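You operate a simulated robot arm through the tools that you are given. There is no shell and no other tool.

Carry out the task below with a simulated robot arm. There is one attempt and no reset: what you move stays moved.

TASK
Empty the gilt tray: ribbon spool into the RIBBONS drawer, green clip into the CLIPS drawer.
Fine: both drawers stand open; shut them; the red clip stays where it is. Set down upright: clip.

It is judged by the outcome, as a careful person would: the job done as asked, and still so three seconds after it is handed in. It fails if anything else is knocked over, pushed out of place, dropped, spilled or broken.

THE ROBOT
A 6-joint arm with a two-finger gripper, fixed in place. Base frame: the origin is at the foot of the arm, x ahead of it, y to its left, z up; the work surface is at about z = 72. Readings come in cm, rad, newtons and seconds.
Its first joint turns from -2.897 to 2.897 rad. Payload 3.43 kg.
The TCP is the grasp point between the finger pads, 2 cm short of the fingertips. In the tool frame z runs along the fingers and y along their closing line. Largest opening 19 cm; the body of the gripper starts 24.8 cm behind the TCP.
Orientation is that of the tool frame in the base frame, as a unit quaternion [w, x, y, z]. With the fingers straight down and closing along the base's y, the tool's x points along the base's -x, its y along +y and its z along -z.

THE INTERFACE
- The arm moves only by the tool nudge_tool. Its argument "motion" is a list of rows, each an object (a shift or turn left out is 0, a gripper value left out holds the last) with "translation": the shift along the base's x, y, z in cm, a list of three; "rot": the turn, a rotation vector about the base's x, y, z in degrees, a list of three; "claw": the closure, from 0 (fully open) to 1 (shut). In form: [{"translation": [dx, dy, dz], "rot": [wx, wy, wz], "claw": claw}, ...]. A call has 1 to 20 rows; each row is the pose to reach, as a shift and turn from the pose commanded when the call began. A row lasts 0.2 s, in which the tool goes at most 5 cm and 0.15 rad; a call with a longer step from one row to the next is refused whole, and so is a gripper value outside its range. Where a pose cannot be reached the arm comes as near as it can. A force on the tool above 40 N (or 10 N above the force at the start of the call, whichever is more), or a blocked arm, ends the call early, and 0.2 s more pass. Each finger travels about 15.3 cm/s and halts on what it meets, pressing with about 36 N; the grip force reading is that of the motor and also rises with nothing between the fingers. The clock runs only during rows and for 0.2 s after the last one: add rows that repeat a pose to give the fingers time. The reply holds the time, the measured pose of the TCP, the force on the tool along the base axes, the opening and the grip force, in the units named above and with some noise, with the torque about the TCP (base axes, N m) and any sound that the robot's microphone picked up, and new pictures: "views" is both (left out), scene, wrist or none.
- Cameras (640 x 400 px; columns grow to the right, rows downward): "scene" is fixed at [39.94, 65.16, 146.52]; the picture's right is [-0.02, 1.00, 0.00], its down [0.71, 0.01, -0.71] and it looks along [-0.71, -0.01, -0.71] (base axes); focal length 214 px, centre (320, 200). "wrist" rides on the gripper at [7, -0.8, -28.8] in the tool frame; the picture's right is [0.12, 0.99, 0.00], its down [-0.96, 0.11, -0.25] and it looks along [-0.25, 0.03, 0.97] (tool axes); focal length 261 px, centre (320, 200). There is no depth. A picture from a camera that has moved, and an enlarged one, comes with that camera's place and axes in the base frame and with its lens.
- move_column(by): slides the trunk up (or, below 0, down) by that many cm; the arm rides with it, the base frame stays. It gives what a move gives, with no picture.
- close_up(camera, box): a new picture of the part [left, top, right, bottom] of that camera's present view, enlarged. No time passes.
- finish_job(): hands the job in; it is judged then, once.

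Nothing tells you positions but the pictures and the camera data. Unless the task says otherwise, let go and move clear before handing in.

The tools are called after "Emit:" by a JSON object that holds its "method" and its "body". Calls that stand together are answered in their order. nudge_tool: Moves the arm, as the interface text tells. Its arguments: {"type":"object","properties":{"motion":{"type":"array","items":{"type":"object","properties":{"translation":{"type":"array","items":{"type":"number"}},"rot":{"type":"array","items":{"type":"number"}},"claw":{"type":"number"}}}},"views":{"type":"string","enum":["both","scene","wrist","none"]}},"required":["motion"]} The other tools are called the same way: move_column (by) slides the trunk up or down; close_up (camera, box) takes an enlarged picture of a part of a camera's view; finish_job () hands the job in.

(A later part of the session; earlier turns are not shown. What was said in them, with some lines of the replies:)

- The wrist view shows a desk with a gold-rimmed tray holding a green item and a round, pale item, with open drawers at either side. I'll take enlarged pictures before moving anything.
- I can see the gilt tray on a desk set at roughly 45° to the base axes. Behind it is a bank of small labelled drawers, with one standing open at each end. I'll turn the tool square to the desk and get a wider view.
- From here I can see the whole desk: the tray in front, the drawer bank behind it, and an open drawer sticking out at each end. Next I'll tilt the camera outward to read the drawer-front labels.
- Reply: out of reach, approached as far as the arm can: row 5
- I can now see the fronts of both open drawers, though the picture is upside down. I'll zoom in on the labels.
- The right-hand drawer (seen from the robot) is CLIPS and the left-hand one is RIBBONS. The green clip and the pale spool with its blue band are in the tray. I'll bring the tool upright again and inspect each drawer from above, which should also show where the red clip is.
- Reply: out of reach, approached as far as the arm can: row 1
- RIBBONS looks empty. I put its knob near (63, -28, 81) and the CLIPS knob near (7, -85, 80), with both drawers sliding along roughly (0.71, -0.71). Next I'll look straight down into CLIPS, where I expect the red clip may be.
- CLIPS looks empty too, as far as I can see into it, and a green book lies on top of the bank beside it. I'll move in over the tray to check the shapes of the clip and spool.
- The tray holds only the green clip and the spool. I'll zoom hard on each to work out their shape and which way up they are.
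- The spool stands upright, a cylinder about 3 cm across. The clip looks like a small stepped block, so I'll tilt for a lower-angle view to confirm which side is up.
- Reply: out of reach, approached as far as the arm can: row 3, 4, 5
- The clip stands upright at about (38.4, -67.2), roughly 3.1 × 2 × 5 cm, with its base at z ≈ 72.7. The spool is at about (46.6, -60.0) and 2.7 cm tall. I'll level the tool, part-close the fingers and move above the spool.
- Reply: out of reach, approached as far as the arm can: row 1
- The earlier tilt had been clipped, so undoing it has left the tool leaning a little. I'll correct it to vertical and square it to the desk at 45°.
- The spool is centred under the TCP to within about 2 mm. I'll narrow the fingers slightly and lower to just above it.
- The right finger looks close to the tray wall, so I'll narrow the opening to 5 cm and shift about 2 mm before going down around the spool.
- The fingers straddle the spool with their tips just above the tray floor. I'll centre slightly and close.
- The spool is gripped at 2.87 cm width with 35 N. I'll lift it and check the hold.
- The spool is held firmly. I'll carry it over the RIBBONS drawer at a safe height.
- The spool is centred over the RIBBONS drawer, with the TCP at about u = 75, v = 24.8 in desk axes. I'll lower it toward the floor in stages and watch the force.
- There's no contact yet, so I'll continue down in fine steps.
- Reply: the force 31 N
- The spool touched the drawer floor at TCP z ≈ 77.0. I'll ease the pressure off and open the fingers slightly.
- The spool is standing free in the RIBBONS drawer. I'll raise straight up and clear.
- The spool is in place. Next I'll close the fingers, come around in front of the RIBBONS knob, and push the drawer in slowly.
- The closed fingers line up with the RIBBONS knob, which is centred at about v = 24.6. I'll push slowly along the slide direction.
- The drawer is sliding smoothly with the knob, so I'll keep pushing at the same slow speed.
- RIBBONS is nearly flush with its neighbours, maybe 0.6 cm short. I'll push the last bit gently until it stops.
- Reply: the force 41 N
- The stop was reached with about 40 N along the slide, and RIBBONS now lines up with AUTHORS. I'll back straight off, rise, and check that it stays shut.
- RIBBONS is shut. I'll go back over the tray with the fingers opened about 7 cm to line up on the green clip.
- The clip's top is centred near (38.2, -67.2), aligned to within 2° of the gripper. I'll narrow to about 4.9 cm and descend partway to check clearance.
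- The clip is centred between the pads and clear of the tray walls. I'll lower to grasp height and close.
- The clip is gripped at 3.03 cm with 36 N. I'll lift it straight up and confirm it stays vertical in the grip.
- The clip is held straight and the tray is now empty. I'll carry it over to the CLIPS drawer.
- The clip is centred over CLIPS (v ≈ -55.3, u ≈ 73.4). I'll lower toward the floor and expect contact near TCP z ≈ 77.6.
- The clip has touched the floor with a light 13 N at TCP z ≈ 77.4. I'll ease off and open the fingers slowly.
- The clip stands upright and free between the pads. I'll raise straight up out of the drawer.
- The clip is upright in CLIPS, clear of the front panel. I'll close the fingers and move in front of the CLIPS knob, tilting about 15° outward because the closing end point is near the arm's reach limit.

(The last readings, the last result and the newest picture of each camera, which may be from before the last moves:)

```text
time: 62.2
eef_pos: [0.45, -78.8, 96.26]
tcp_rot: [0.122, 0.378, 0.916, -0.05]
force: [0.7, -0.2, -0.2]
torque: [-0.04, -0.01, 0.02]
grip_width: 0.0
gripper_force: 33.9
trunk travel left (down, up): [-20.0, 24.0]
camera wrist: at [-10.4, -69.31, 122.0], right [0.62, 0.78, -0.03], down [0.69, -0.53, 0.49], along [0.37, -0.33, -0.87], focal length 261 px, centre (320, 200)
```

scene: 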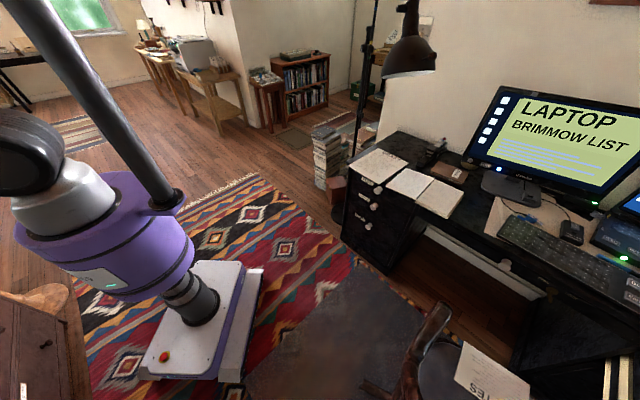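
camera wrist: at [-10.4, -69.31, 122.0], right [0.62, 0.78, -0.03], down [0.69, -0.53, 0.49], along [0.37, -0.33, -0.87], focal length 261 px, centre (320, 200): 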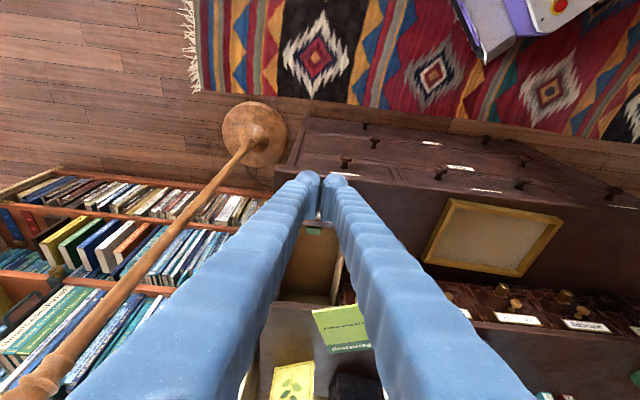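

The tilt is within reach. I'll lower to knob height in front of the drawer.

Emit:
{"method": "nudge_tool", "body": {"motion": [{"translation": [0, 0, -4], "claw": 1.0}, {"translation": [0, 0, -8]}, {"translation": [0, 0, -12]}, {"translation": [0, 0, -15]}, {"translation": [0, 0, -16]}, {"translation": [0, 0, -16]}], "views": "wrist"}}

Emit:
{"method": "close_up", "body": {"camera": "wrist", "box": [230, 140, 410, 300]}}

```text
time: 63.6
eef_pos: [0.39, -78.67, 80.29]
tcp_rot: [0.123, 0.379, 0.916, -0.05]
force: [0.5, -0.7, -0.7]
torque: [0.0, -0.01, 0.01]
grip_width: 0.01
gripper_force: 34.2
trunk travel left (down, up): [-20.0, 24.0]
camera wrist: at [-10.31, -69.26, 106.0], right [0.62, 0.78, -0.03], down [0.69, -0.53, 0.49], along [0.37, -0.32, -0.87], focal length 261 px, centre (320, 200)
```

wrist: 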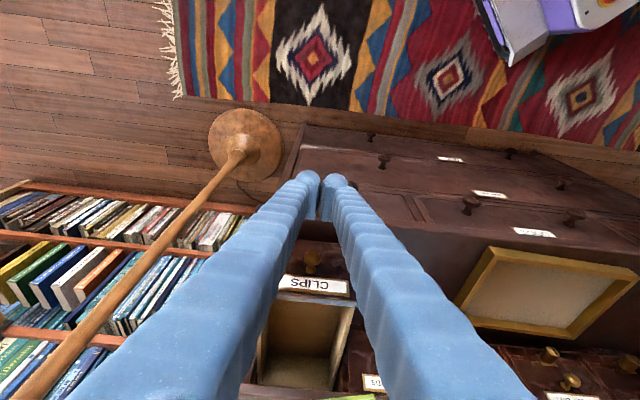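

```text
2.50 times, centred on (320, 220) of wrist
camera zoom: at [-10.31, -69.26, 106.0], right [0.62, 0.78, -0.03], down [0.69, -0.53, 0.49], along [0.37, -0.32, -0.87], focal length 652 px, centre (320, 150)
```

zoom: 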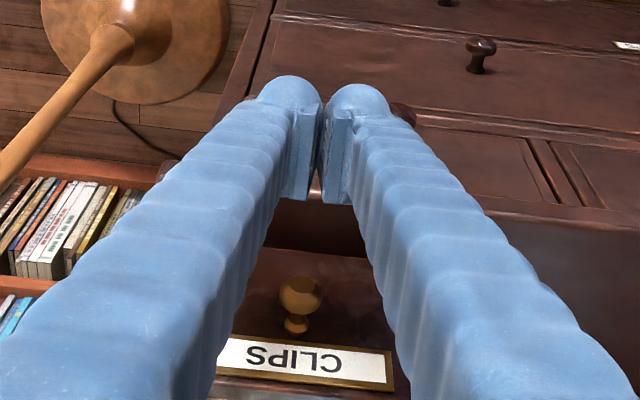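

The fingers are aligned with the CLIPS knob (v ≈ -55.4). I'll push slowly so the upright clip isn't jolted.

Emit:
{"method": "nudge_tool", "body": {"motion": [{"translation": [0.85, -0.85, 0], "claw": 1.0}, {"translation": [1.7, -1.7, 0]}, {"translation": [2.55, -2.55, 0]}, {"translation": [3.25, -3.25, 0]}, {"translation": [3.57, -3.57, 0]}, {"translation": [3.89, -3.89, 0]}, {"translation": [4.2, -4.2, 0]}, {"translation": [4.52, -4.52, 0]}, {"translation": [4.84, -4.84, 0]}, {"translation": [5.16, -5.16, 0]}, {"translation": [5.48, -5.48, 0]}, {"translation": [5.8, -5.8, 0]}, {"translation": [6.11, -6.11, 0]}, {"translation": [6.43, -6.43, 0]}, {"translation": [6.75, -6.75, 0]}, {"translation": [7.07, -7.07, 0]}, {"translation": [7.39, -7.39, 0]}, {"translation": [7.7, -7.7, 0]}, {"translation": [8.02, -8.02, 0]}, {"translation": [8.34, -8.34, 0]}], "views": "wrist"}}

Emit:
{"method": "close_up", "body": {"camera": "wrist", "box": [230, 140, 410, 320]}}

```text
time: 67.8
eef_pos: [8.81, -87.12, 80.39]
tcp_rot: [0.123, 0.379, 0.916, -0.05]
force: [0.1, 0.3, 0.5]
torque: [0.04, -0.05, 0.0]
grip_width: 0.0
gripper_force: 34.5
trunk travel left (down, up): [-20.0, 24.0]
camera wrist: at [-2.02, -77.69, 106.07], right [0.62, 0.78, -0.03], down [0.69, -0.53, 0.49], along [0.37, -0.33, -0.87], focal length 261 px, centre (320, 200)
```

wrist: 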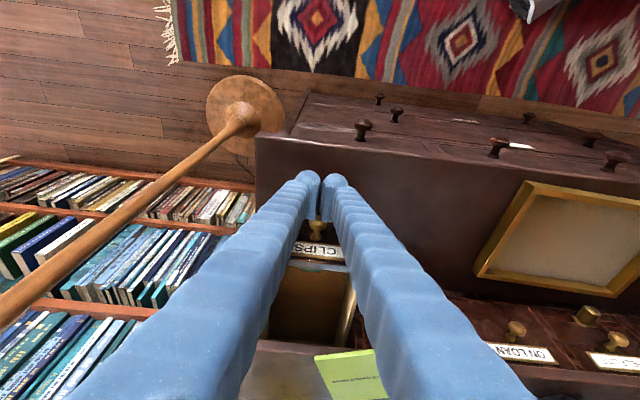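

```text
2.22 times, centred on (320, 230) of wrist
camera zoom: at [-2.02, -77.69, 106.07], right [0.62, 0.78, -0.03], down [0.69, -0.53, 0.49], along [0.37, -0.33, -0.87], focal length 579 px, centre (320, 133)
```

zoom: 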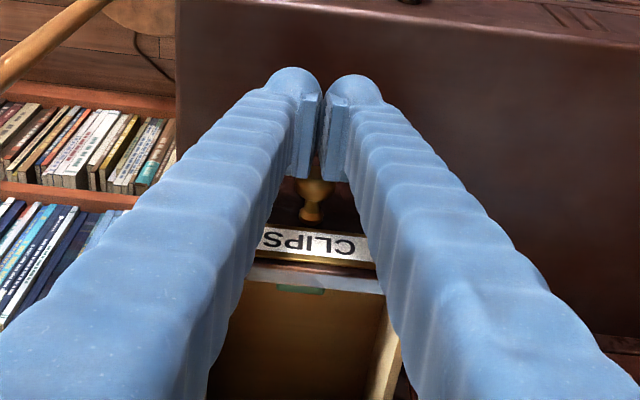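

The drawer is sliding in and the clip's top still shows in place behind the panel. I'll continue at the same pace.

Emit:
{"method": "nudge_tool", "body": {"motion": [{"translation": [0.32, -0.32, 0], "claw": 1.0}, {"translation": [0.64, -0.64, 0]}, {"translation": [0.95, -0.95, 0]}, {"translation": [1.27, -1.27, 0]}, {"translation": [1.59, -1.59, 0]}, {"translation": [1.91, -1.91, 0]}, {"translation": [2.23, -2.23, 0]}, {"translation": [2.55, -2.55, 0]}, {"translation": [2.86, -2.86, 0]}, {"translation": [3.18, -3.18, 0]}, {"translation": [3.5, -3.5, 0]}, {"translation": [3.82, -3.82, 0]}, {"translation": [4.14, -4.14, 0]}, {"translation": [4.45, -4.45, 0]}, {"translation": [4.77, -4.77, 0]}, {"translation": [5.09, -5.09, 0]}, {"translation": [5.41, -5.41, 0]}, {"translation": [5.73, -5.73, 0]}, {"translation": [6.05, -6.05, 0]}, {"translation": [6.36, -6.36, 0]}], "views": "wrist"}}

Emit:
{"method": "close_up", "body": {"camera": "wrist", "box": [230, 140, 410, 320]}}

```text
time: 72.0
eef_pos: [15.19, -93.41, 80.37]
tcp_rot: [0.122, 0.38, 0.916, -0.05]
force: [-0.1, -0.4, -0.2]
torque: [0.02, 0.01, 0.03]
grip_width: 0.0
gripper_force: 33.9
trunk travel left (down, up): [-20.0, 24.0]
camera wrist: at [4.39, -83.96, 106.2], right [0.62, 0.78, -0.03], down [0.69, -0.53, 0.49], along [0.37, -0.33, -0.87], focal length 261 px, centre (320, 200)
```

wrist: 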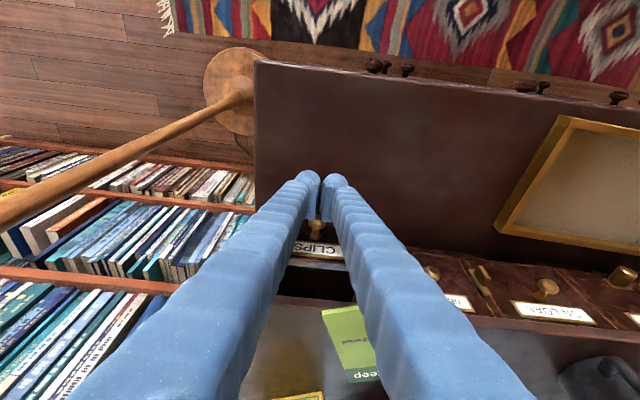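

```text
2.22 times, centred on (320, 230) of wrist
camera zoom: at [4.39, -83.96, 106.2], right [0.62, 0.78, -0.03], down [0.69, -0.53, 0.49], along [0.37, -0.33, -0.87], focal length 579 px, centre (320, 133)
```

zoom: 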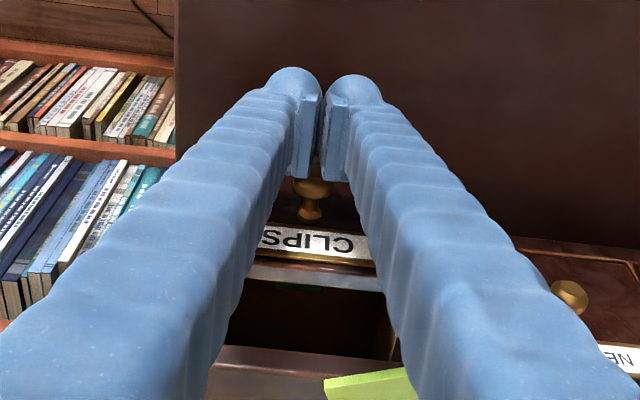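

About 6 cm remain and the fingers are well clear of the green book. I'll continue.

Emit:
{"method": "nudge_tool", "body": {"motion": [{"translation": [0.32, -0.32, 0], "claw": 1.0}, {"translation": [0.64, -0.64, 0]}, {"translation": [0.95, -0.95, 0]}, {"translation": [1.27, -1.27, 0]}, {"translation": [1.59, -1.59, 0]}, {"translation": [1.91, -1.91, 0]}, {"translation": [2.23, -2.23, 0]}, {"translation": [2.55, -2.55, 0]}, {"translation": [2.86, -2.86, 0]}, {"translation": [3.18, -3.18, 0]}, {"translation": [3.5, -3.5, 0]}], "views": "wrist"}}

Emit:
{"method": "close_up", "body": {"camera": "wrist", "box": [270, 190, 510, 350]}}

```text
time: 74.4
eef_pos: [18.6, -97.1, 80.22]
tcp_rot: [0.123, 0.38, 0.916, -0.05]
force: [0.3, -0.5, 0.1]
torque: [0.02, 0.0, 0.0]
grip_width: 0.0
gripper_force: 34.1
trunk travel left (down, up): [-20.0, 24.0]
camera wrist: at [7.9, -87.59, 106.02], right [0.62, 0.78, -0.03], down [0.69, -0.53, 0.49], along [0.37, -0.33, -0.87], focal length 261 px, centre (320, 200)
```

wrist: 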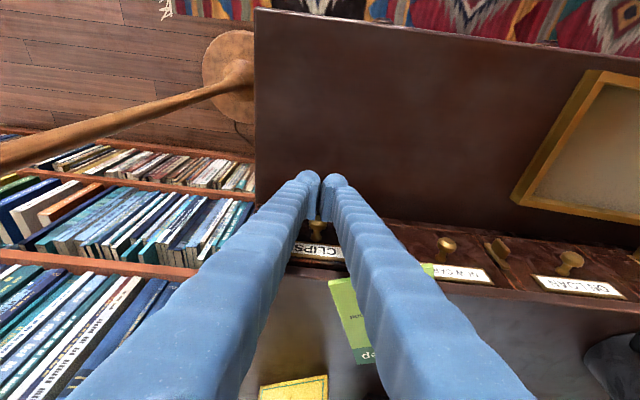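

```text
2.50 times, centred on (390, 270) of wrist
camera zoom: at [7.9, -87.59, 106.02], right [0.62, 0.78, -0.03], down [0.69, -0.53, 0.49], along [0.37, -0.33, -0.87], focal length 652 px, centre (145, 25)
```

zoom: 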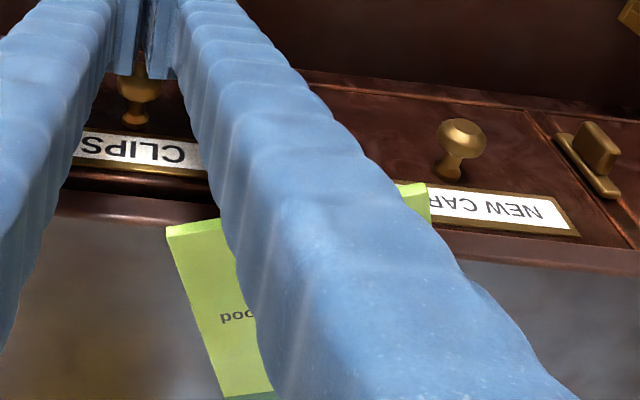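

Emit:
{"method": "nudge_tool", "body": {"motion": [{"translation": [0.18, -0.18, 0], "claw": 1.0}, {"translation": [0.36, -0.36, 0]}, {"translation": [0.54, -0.54, 0]}, {"translation": [0.72, -0.72, 0]}, {"translation": [0.9, -0.9, 0]}, {"translation": [1.08, -1.08, 0]}, {"translation": [1.26, -1.26, 0]}, {"translation": [1.44, -1.44, 0]}], "views": "wrist"}}

Emit:
{"method": "close_up", "body": {"camera": "wrist", "box": [270, 190, 510, 350]}}

```text
time: 76.2
eef_pos: [19.6, -97.88, 79.92]
tcp_rot: [0.119, 0.38, 0.916, -0.045]
force: [-5.5, 4.8, -4.0]
torque: [0.07, 0.12, 0.04]
grip_width: 0.0
gripper_force: 35.1
trunk travel left (down, up): [-20.0, 24.0]
stopped in row 8: the force on the tool passed its limit at 43 N (the readings are from after the stop); the commanded pose is now the measured one
camera wrist: at [8.91, -88.64, 105.94], right [0.62, 0.78, -0.02], down [0.69, -0.53, 0.48], along [0.37, -0.32, -0.88], focal length 261 px, centre (320, 200)
```

wrist: 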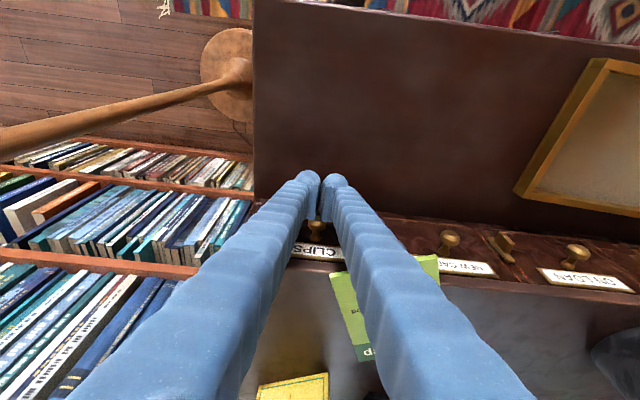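

```text
2.50 times, centred on (390, 270) of wrist
camera zoom: at [8.91, -88.64, 105.94], right [0.62, 0.78, -0.02], down [0.69, -0.53, 0.48], along [0.37, -0.32, -0.88], focal length 652 px, centre (145, 25)
```

zoom: 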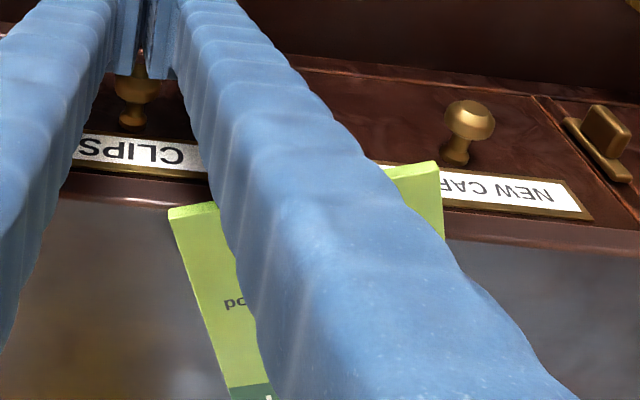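

The push hit the stop at the expected depth (u ≈ 83). I'll back straight off, rise clear, and inspect both drawers and everything nearby.

Emit:
{"method": "nudge_tool", "body": {"motion": [{"translation": [-0.7, 0.7, 0], "claw": 1.0}, {"translation": [-2.1, 2.1, 0]}, {"translation": [-4.5, 4.5, 0]}, {"translation": [-7, 7, 0]}, {"translation": [-9, 9, 3]}, {"translation": [-10, 10, 7.5]}, {"translation": [-10, 10, 12]}, {"translation": [-10, 10, 16.5]}, {"translation": [-10, 10, 21]}, {"translation": [-10, 10, 25]}], "views": "both"}}

Emit:
{"method": "close_up", "body": {"camera": "wrist", "box": [260, 180, 520, 340]}}

```text
time: 78.4
eef_pos: [9.73, -87.79, 105.49]
tcp_rot: [0.121, 0.379, 0.916, -0.046]
force: [-0.1, 0.0, 0.6]
torque: [0.0, 0.0, 0.03]
grip_width: 0.01
gripper_force: 34.0
trunk travel left (down, up): [-20.0, 24.0]
camera wrist: at [-1.0, -78.49, 131.31], right [0.62, 0.78, -0.03], down [0.69, -0.53, 0.49], along [0.37, -0.32, -0.87], focal length 261 px, centre (320, 200)
```

scene: 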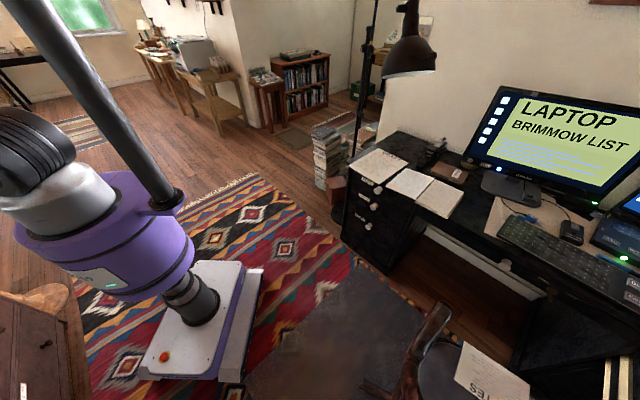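
wrist: 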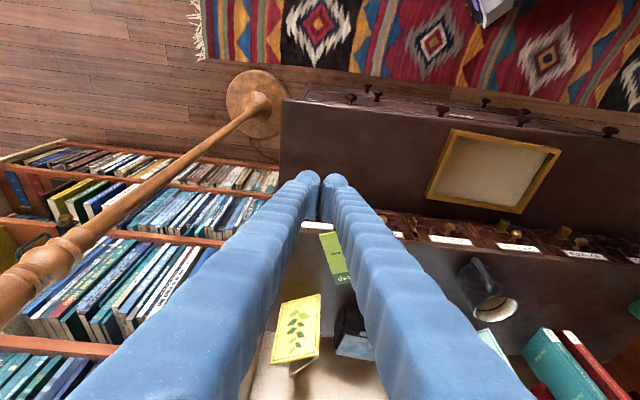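

```text
2.46 times, centred on (390, 260) of wrist
camera zoom: at [-1.0, -78.49, 131.31], right [0.62, 0.78, -0.03], down [0.69, -0.53, 0.49], along [0.37, -0.32, -0.87], focal length 642 px, centre (148, 52)
```

zoom: 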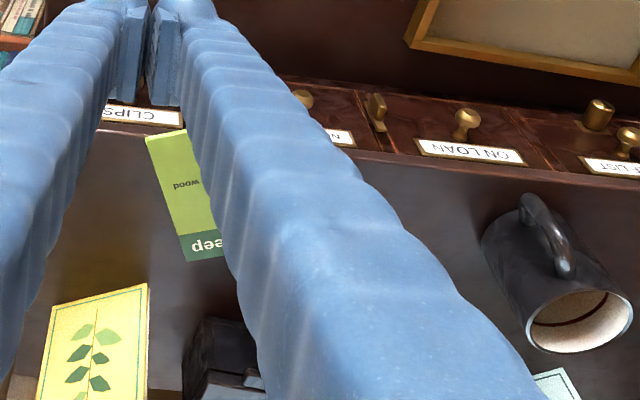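

Both drawers look shut from here, but the fingers hide some of the view. I'll level the tool and move to a central spot for an overall check.

Emit:
{"method": "nudge_tool", "body": {"motion": [{"translation": [-1, 2, 1], "rot": [5.3, 5.3, 0], "claw": 1.0}, {"translation": [-2, 5, 2], "rot": [10.6, 10.6, 0]}, {"translation": [0, 9, 4], "rot": [10.6, 10.6, 0]}, {"translation": [2.5, 13, 5], "rot": [10.6, 10.6, 0]}, {"translation": [5, 17, 6], "rot": [10.6, 10.6, 0]}, {"translation": [7.5, 21, 7], "rot": [10.6, 10.6, 0]}, {"translation": [10.5, 24.5, 8], "rot": [10.6, 10.6, 0]}, {"translation": [13.5, 28, 9], "rot": [10.6, 10.6, 0]}, {"translation": [16.5, 31.5, 9], "rot": [10.6, 10.6, 0]}, {"translation": [19.5, 35, 9], "rot": [10.6, 10.6, 0]}, {"translation": [22.5, 38, 9], "rot": [10.6, 10.6, 0]}, {"translation": [22.5, 38, 9], "rot": [10.6, 10.6, 0]}], "views": "wrist"}}

```text
time: 81.0
eef_pos: [32.06, -50.0, 114.27]
tcp_rot: [0.0, 0.383, 0.924, 0.002]
force: [-0.4, 0.3, 0.3]
torque: [-0.07, 0.0, -0.02]
grip_width: 0.01
gripper_force: 34.5
trunk travel left (down, up): [-20.0, 24.0]
camera wrist: at [26.47, -45.73, 142.94], right [0.62, 0.79, 0.0], down [0.76, -0.6, 0.24], along [0.19, -0.15, -0.97], focal length 261 px, centre (320, 200)
```

wrist: 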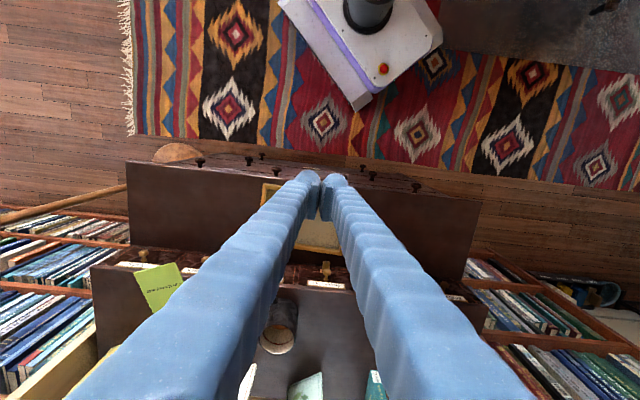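

Emit:
{"method": "close_up", "body": {"camera": "wrist", "box": [80, 230, 240, 340]}}

Emit:
{"method": "close_up", "body": {"camera": "wrist", "box": [370, 240, 530, 350]}}

Emit:
{"method": "close_up", "body": {"camera": "wrist", "box": [220, 170, 400, 300]}}

```text
3.64 times, centred on (160, 285) of wrist
camera zoom: at [26.47, -45.73, 142.94], right [0.62, 0.79, 0.0], down [0.76, -0.6, 0.24], along [0.19, -0.15, -0.97], focal length 948 px, centre (902, -109)
```

zoom: 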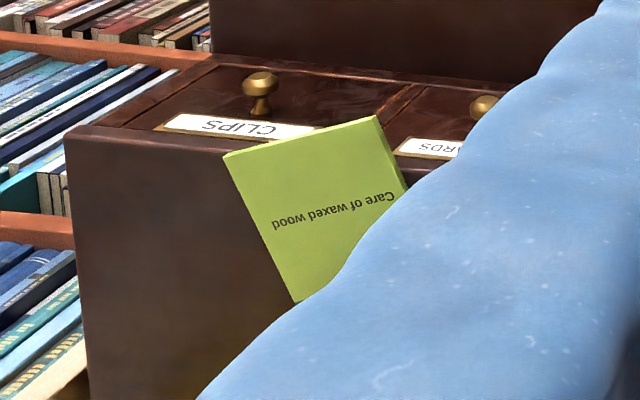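

```text
3.64 times, centred on (450, 295) of wrist
camera zoom: at [26.47, -45.73, 142.94], right [0.62, 0.79, 0.0], down [0.76, -0.6, 0.24], along [0.19, -0.15, -0.97], focal length 948 px, centre (-153, -146)
```

zoom: 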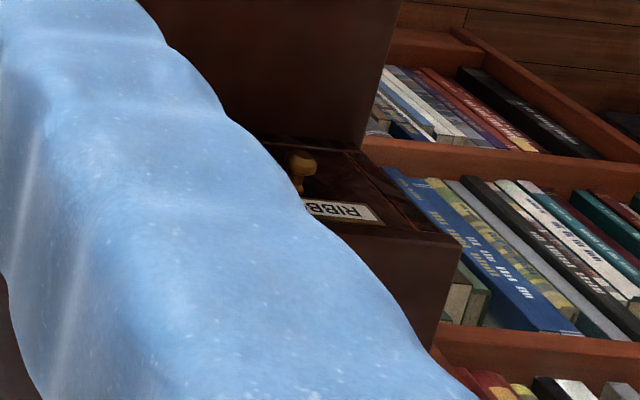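

```text
3.08 times, centred on (310, 235) of wrist
camera zoom: at [26.47, -45.73, 142.94], right [0.62, 0.79, 0.0], down [0.76, -0.6, 0.24], along [0.19, -0.15, -0.97], focal length 802 px, centre (351, 92)
```

zoom: 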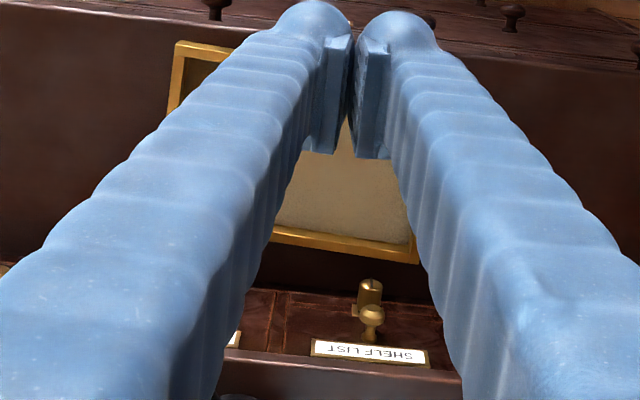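

The tray is empty, and CLIPS and RIBBONS are both shut flush with their neighbours. The book, mug and other items look undisturbed, and the arm is clear with nothing in the gripper. I never saw the red clip, and I moved only the spool, the green clip and the two drawers, so I'm handing in now.

Emit:
{"method": "finish_job", "body": {}}

```text
The job is handed in.
```

The gilt tray is empty: the ribbon spool is in the RIBBONS drawer and the green clip is in the CLIPS drawer. Both drawers are shut and sit flush with their neighbours.

- **Clip upright:** I set the green clip down standing and pushed the drawer in slowly. I couldn't see inside once it closed, so I haven't confirmed it is still upright.
- **Red clip:** I never saw it in any picture. I moved only the spool, the green clip and the two drawers.
- **Surroundings:** In the final pictures, the tray, book, mug and other items in view looked undisturbed. The arm was clear, with nothing in the gripper.
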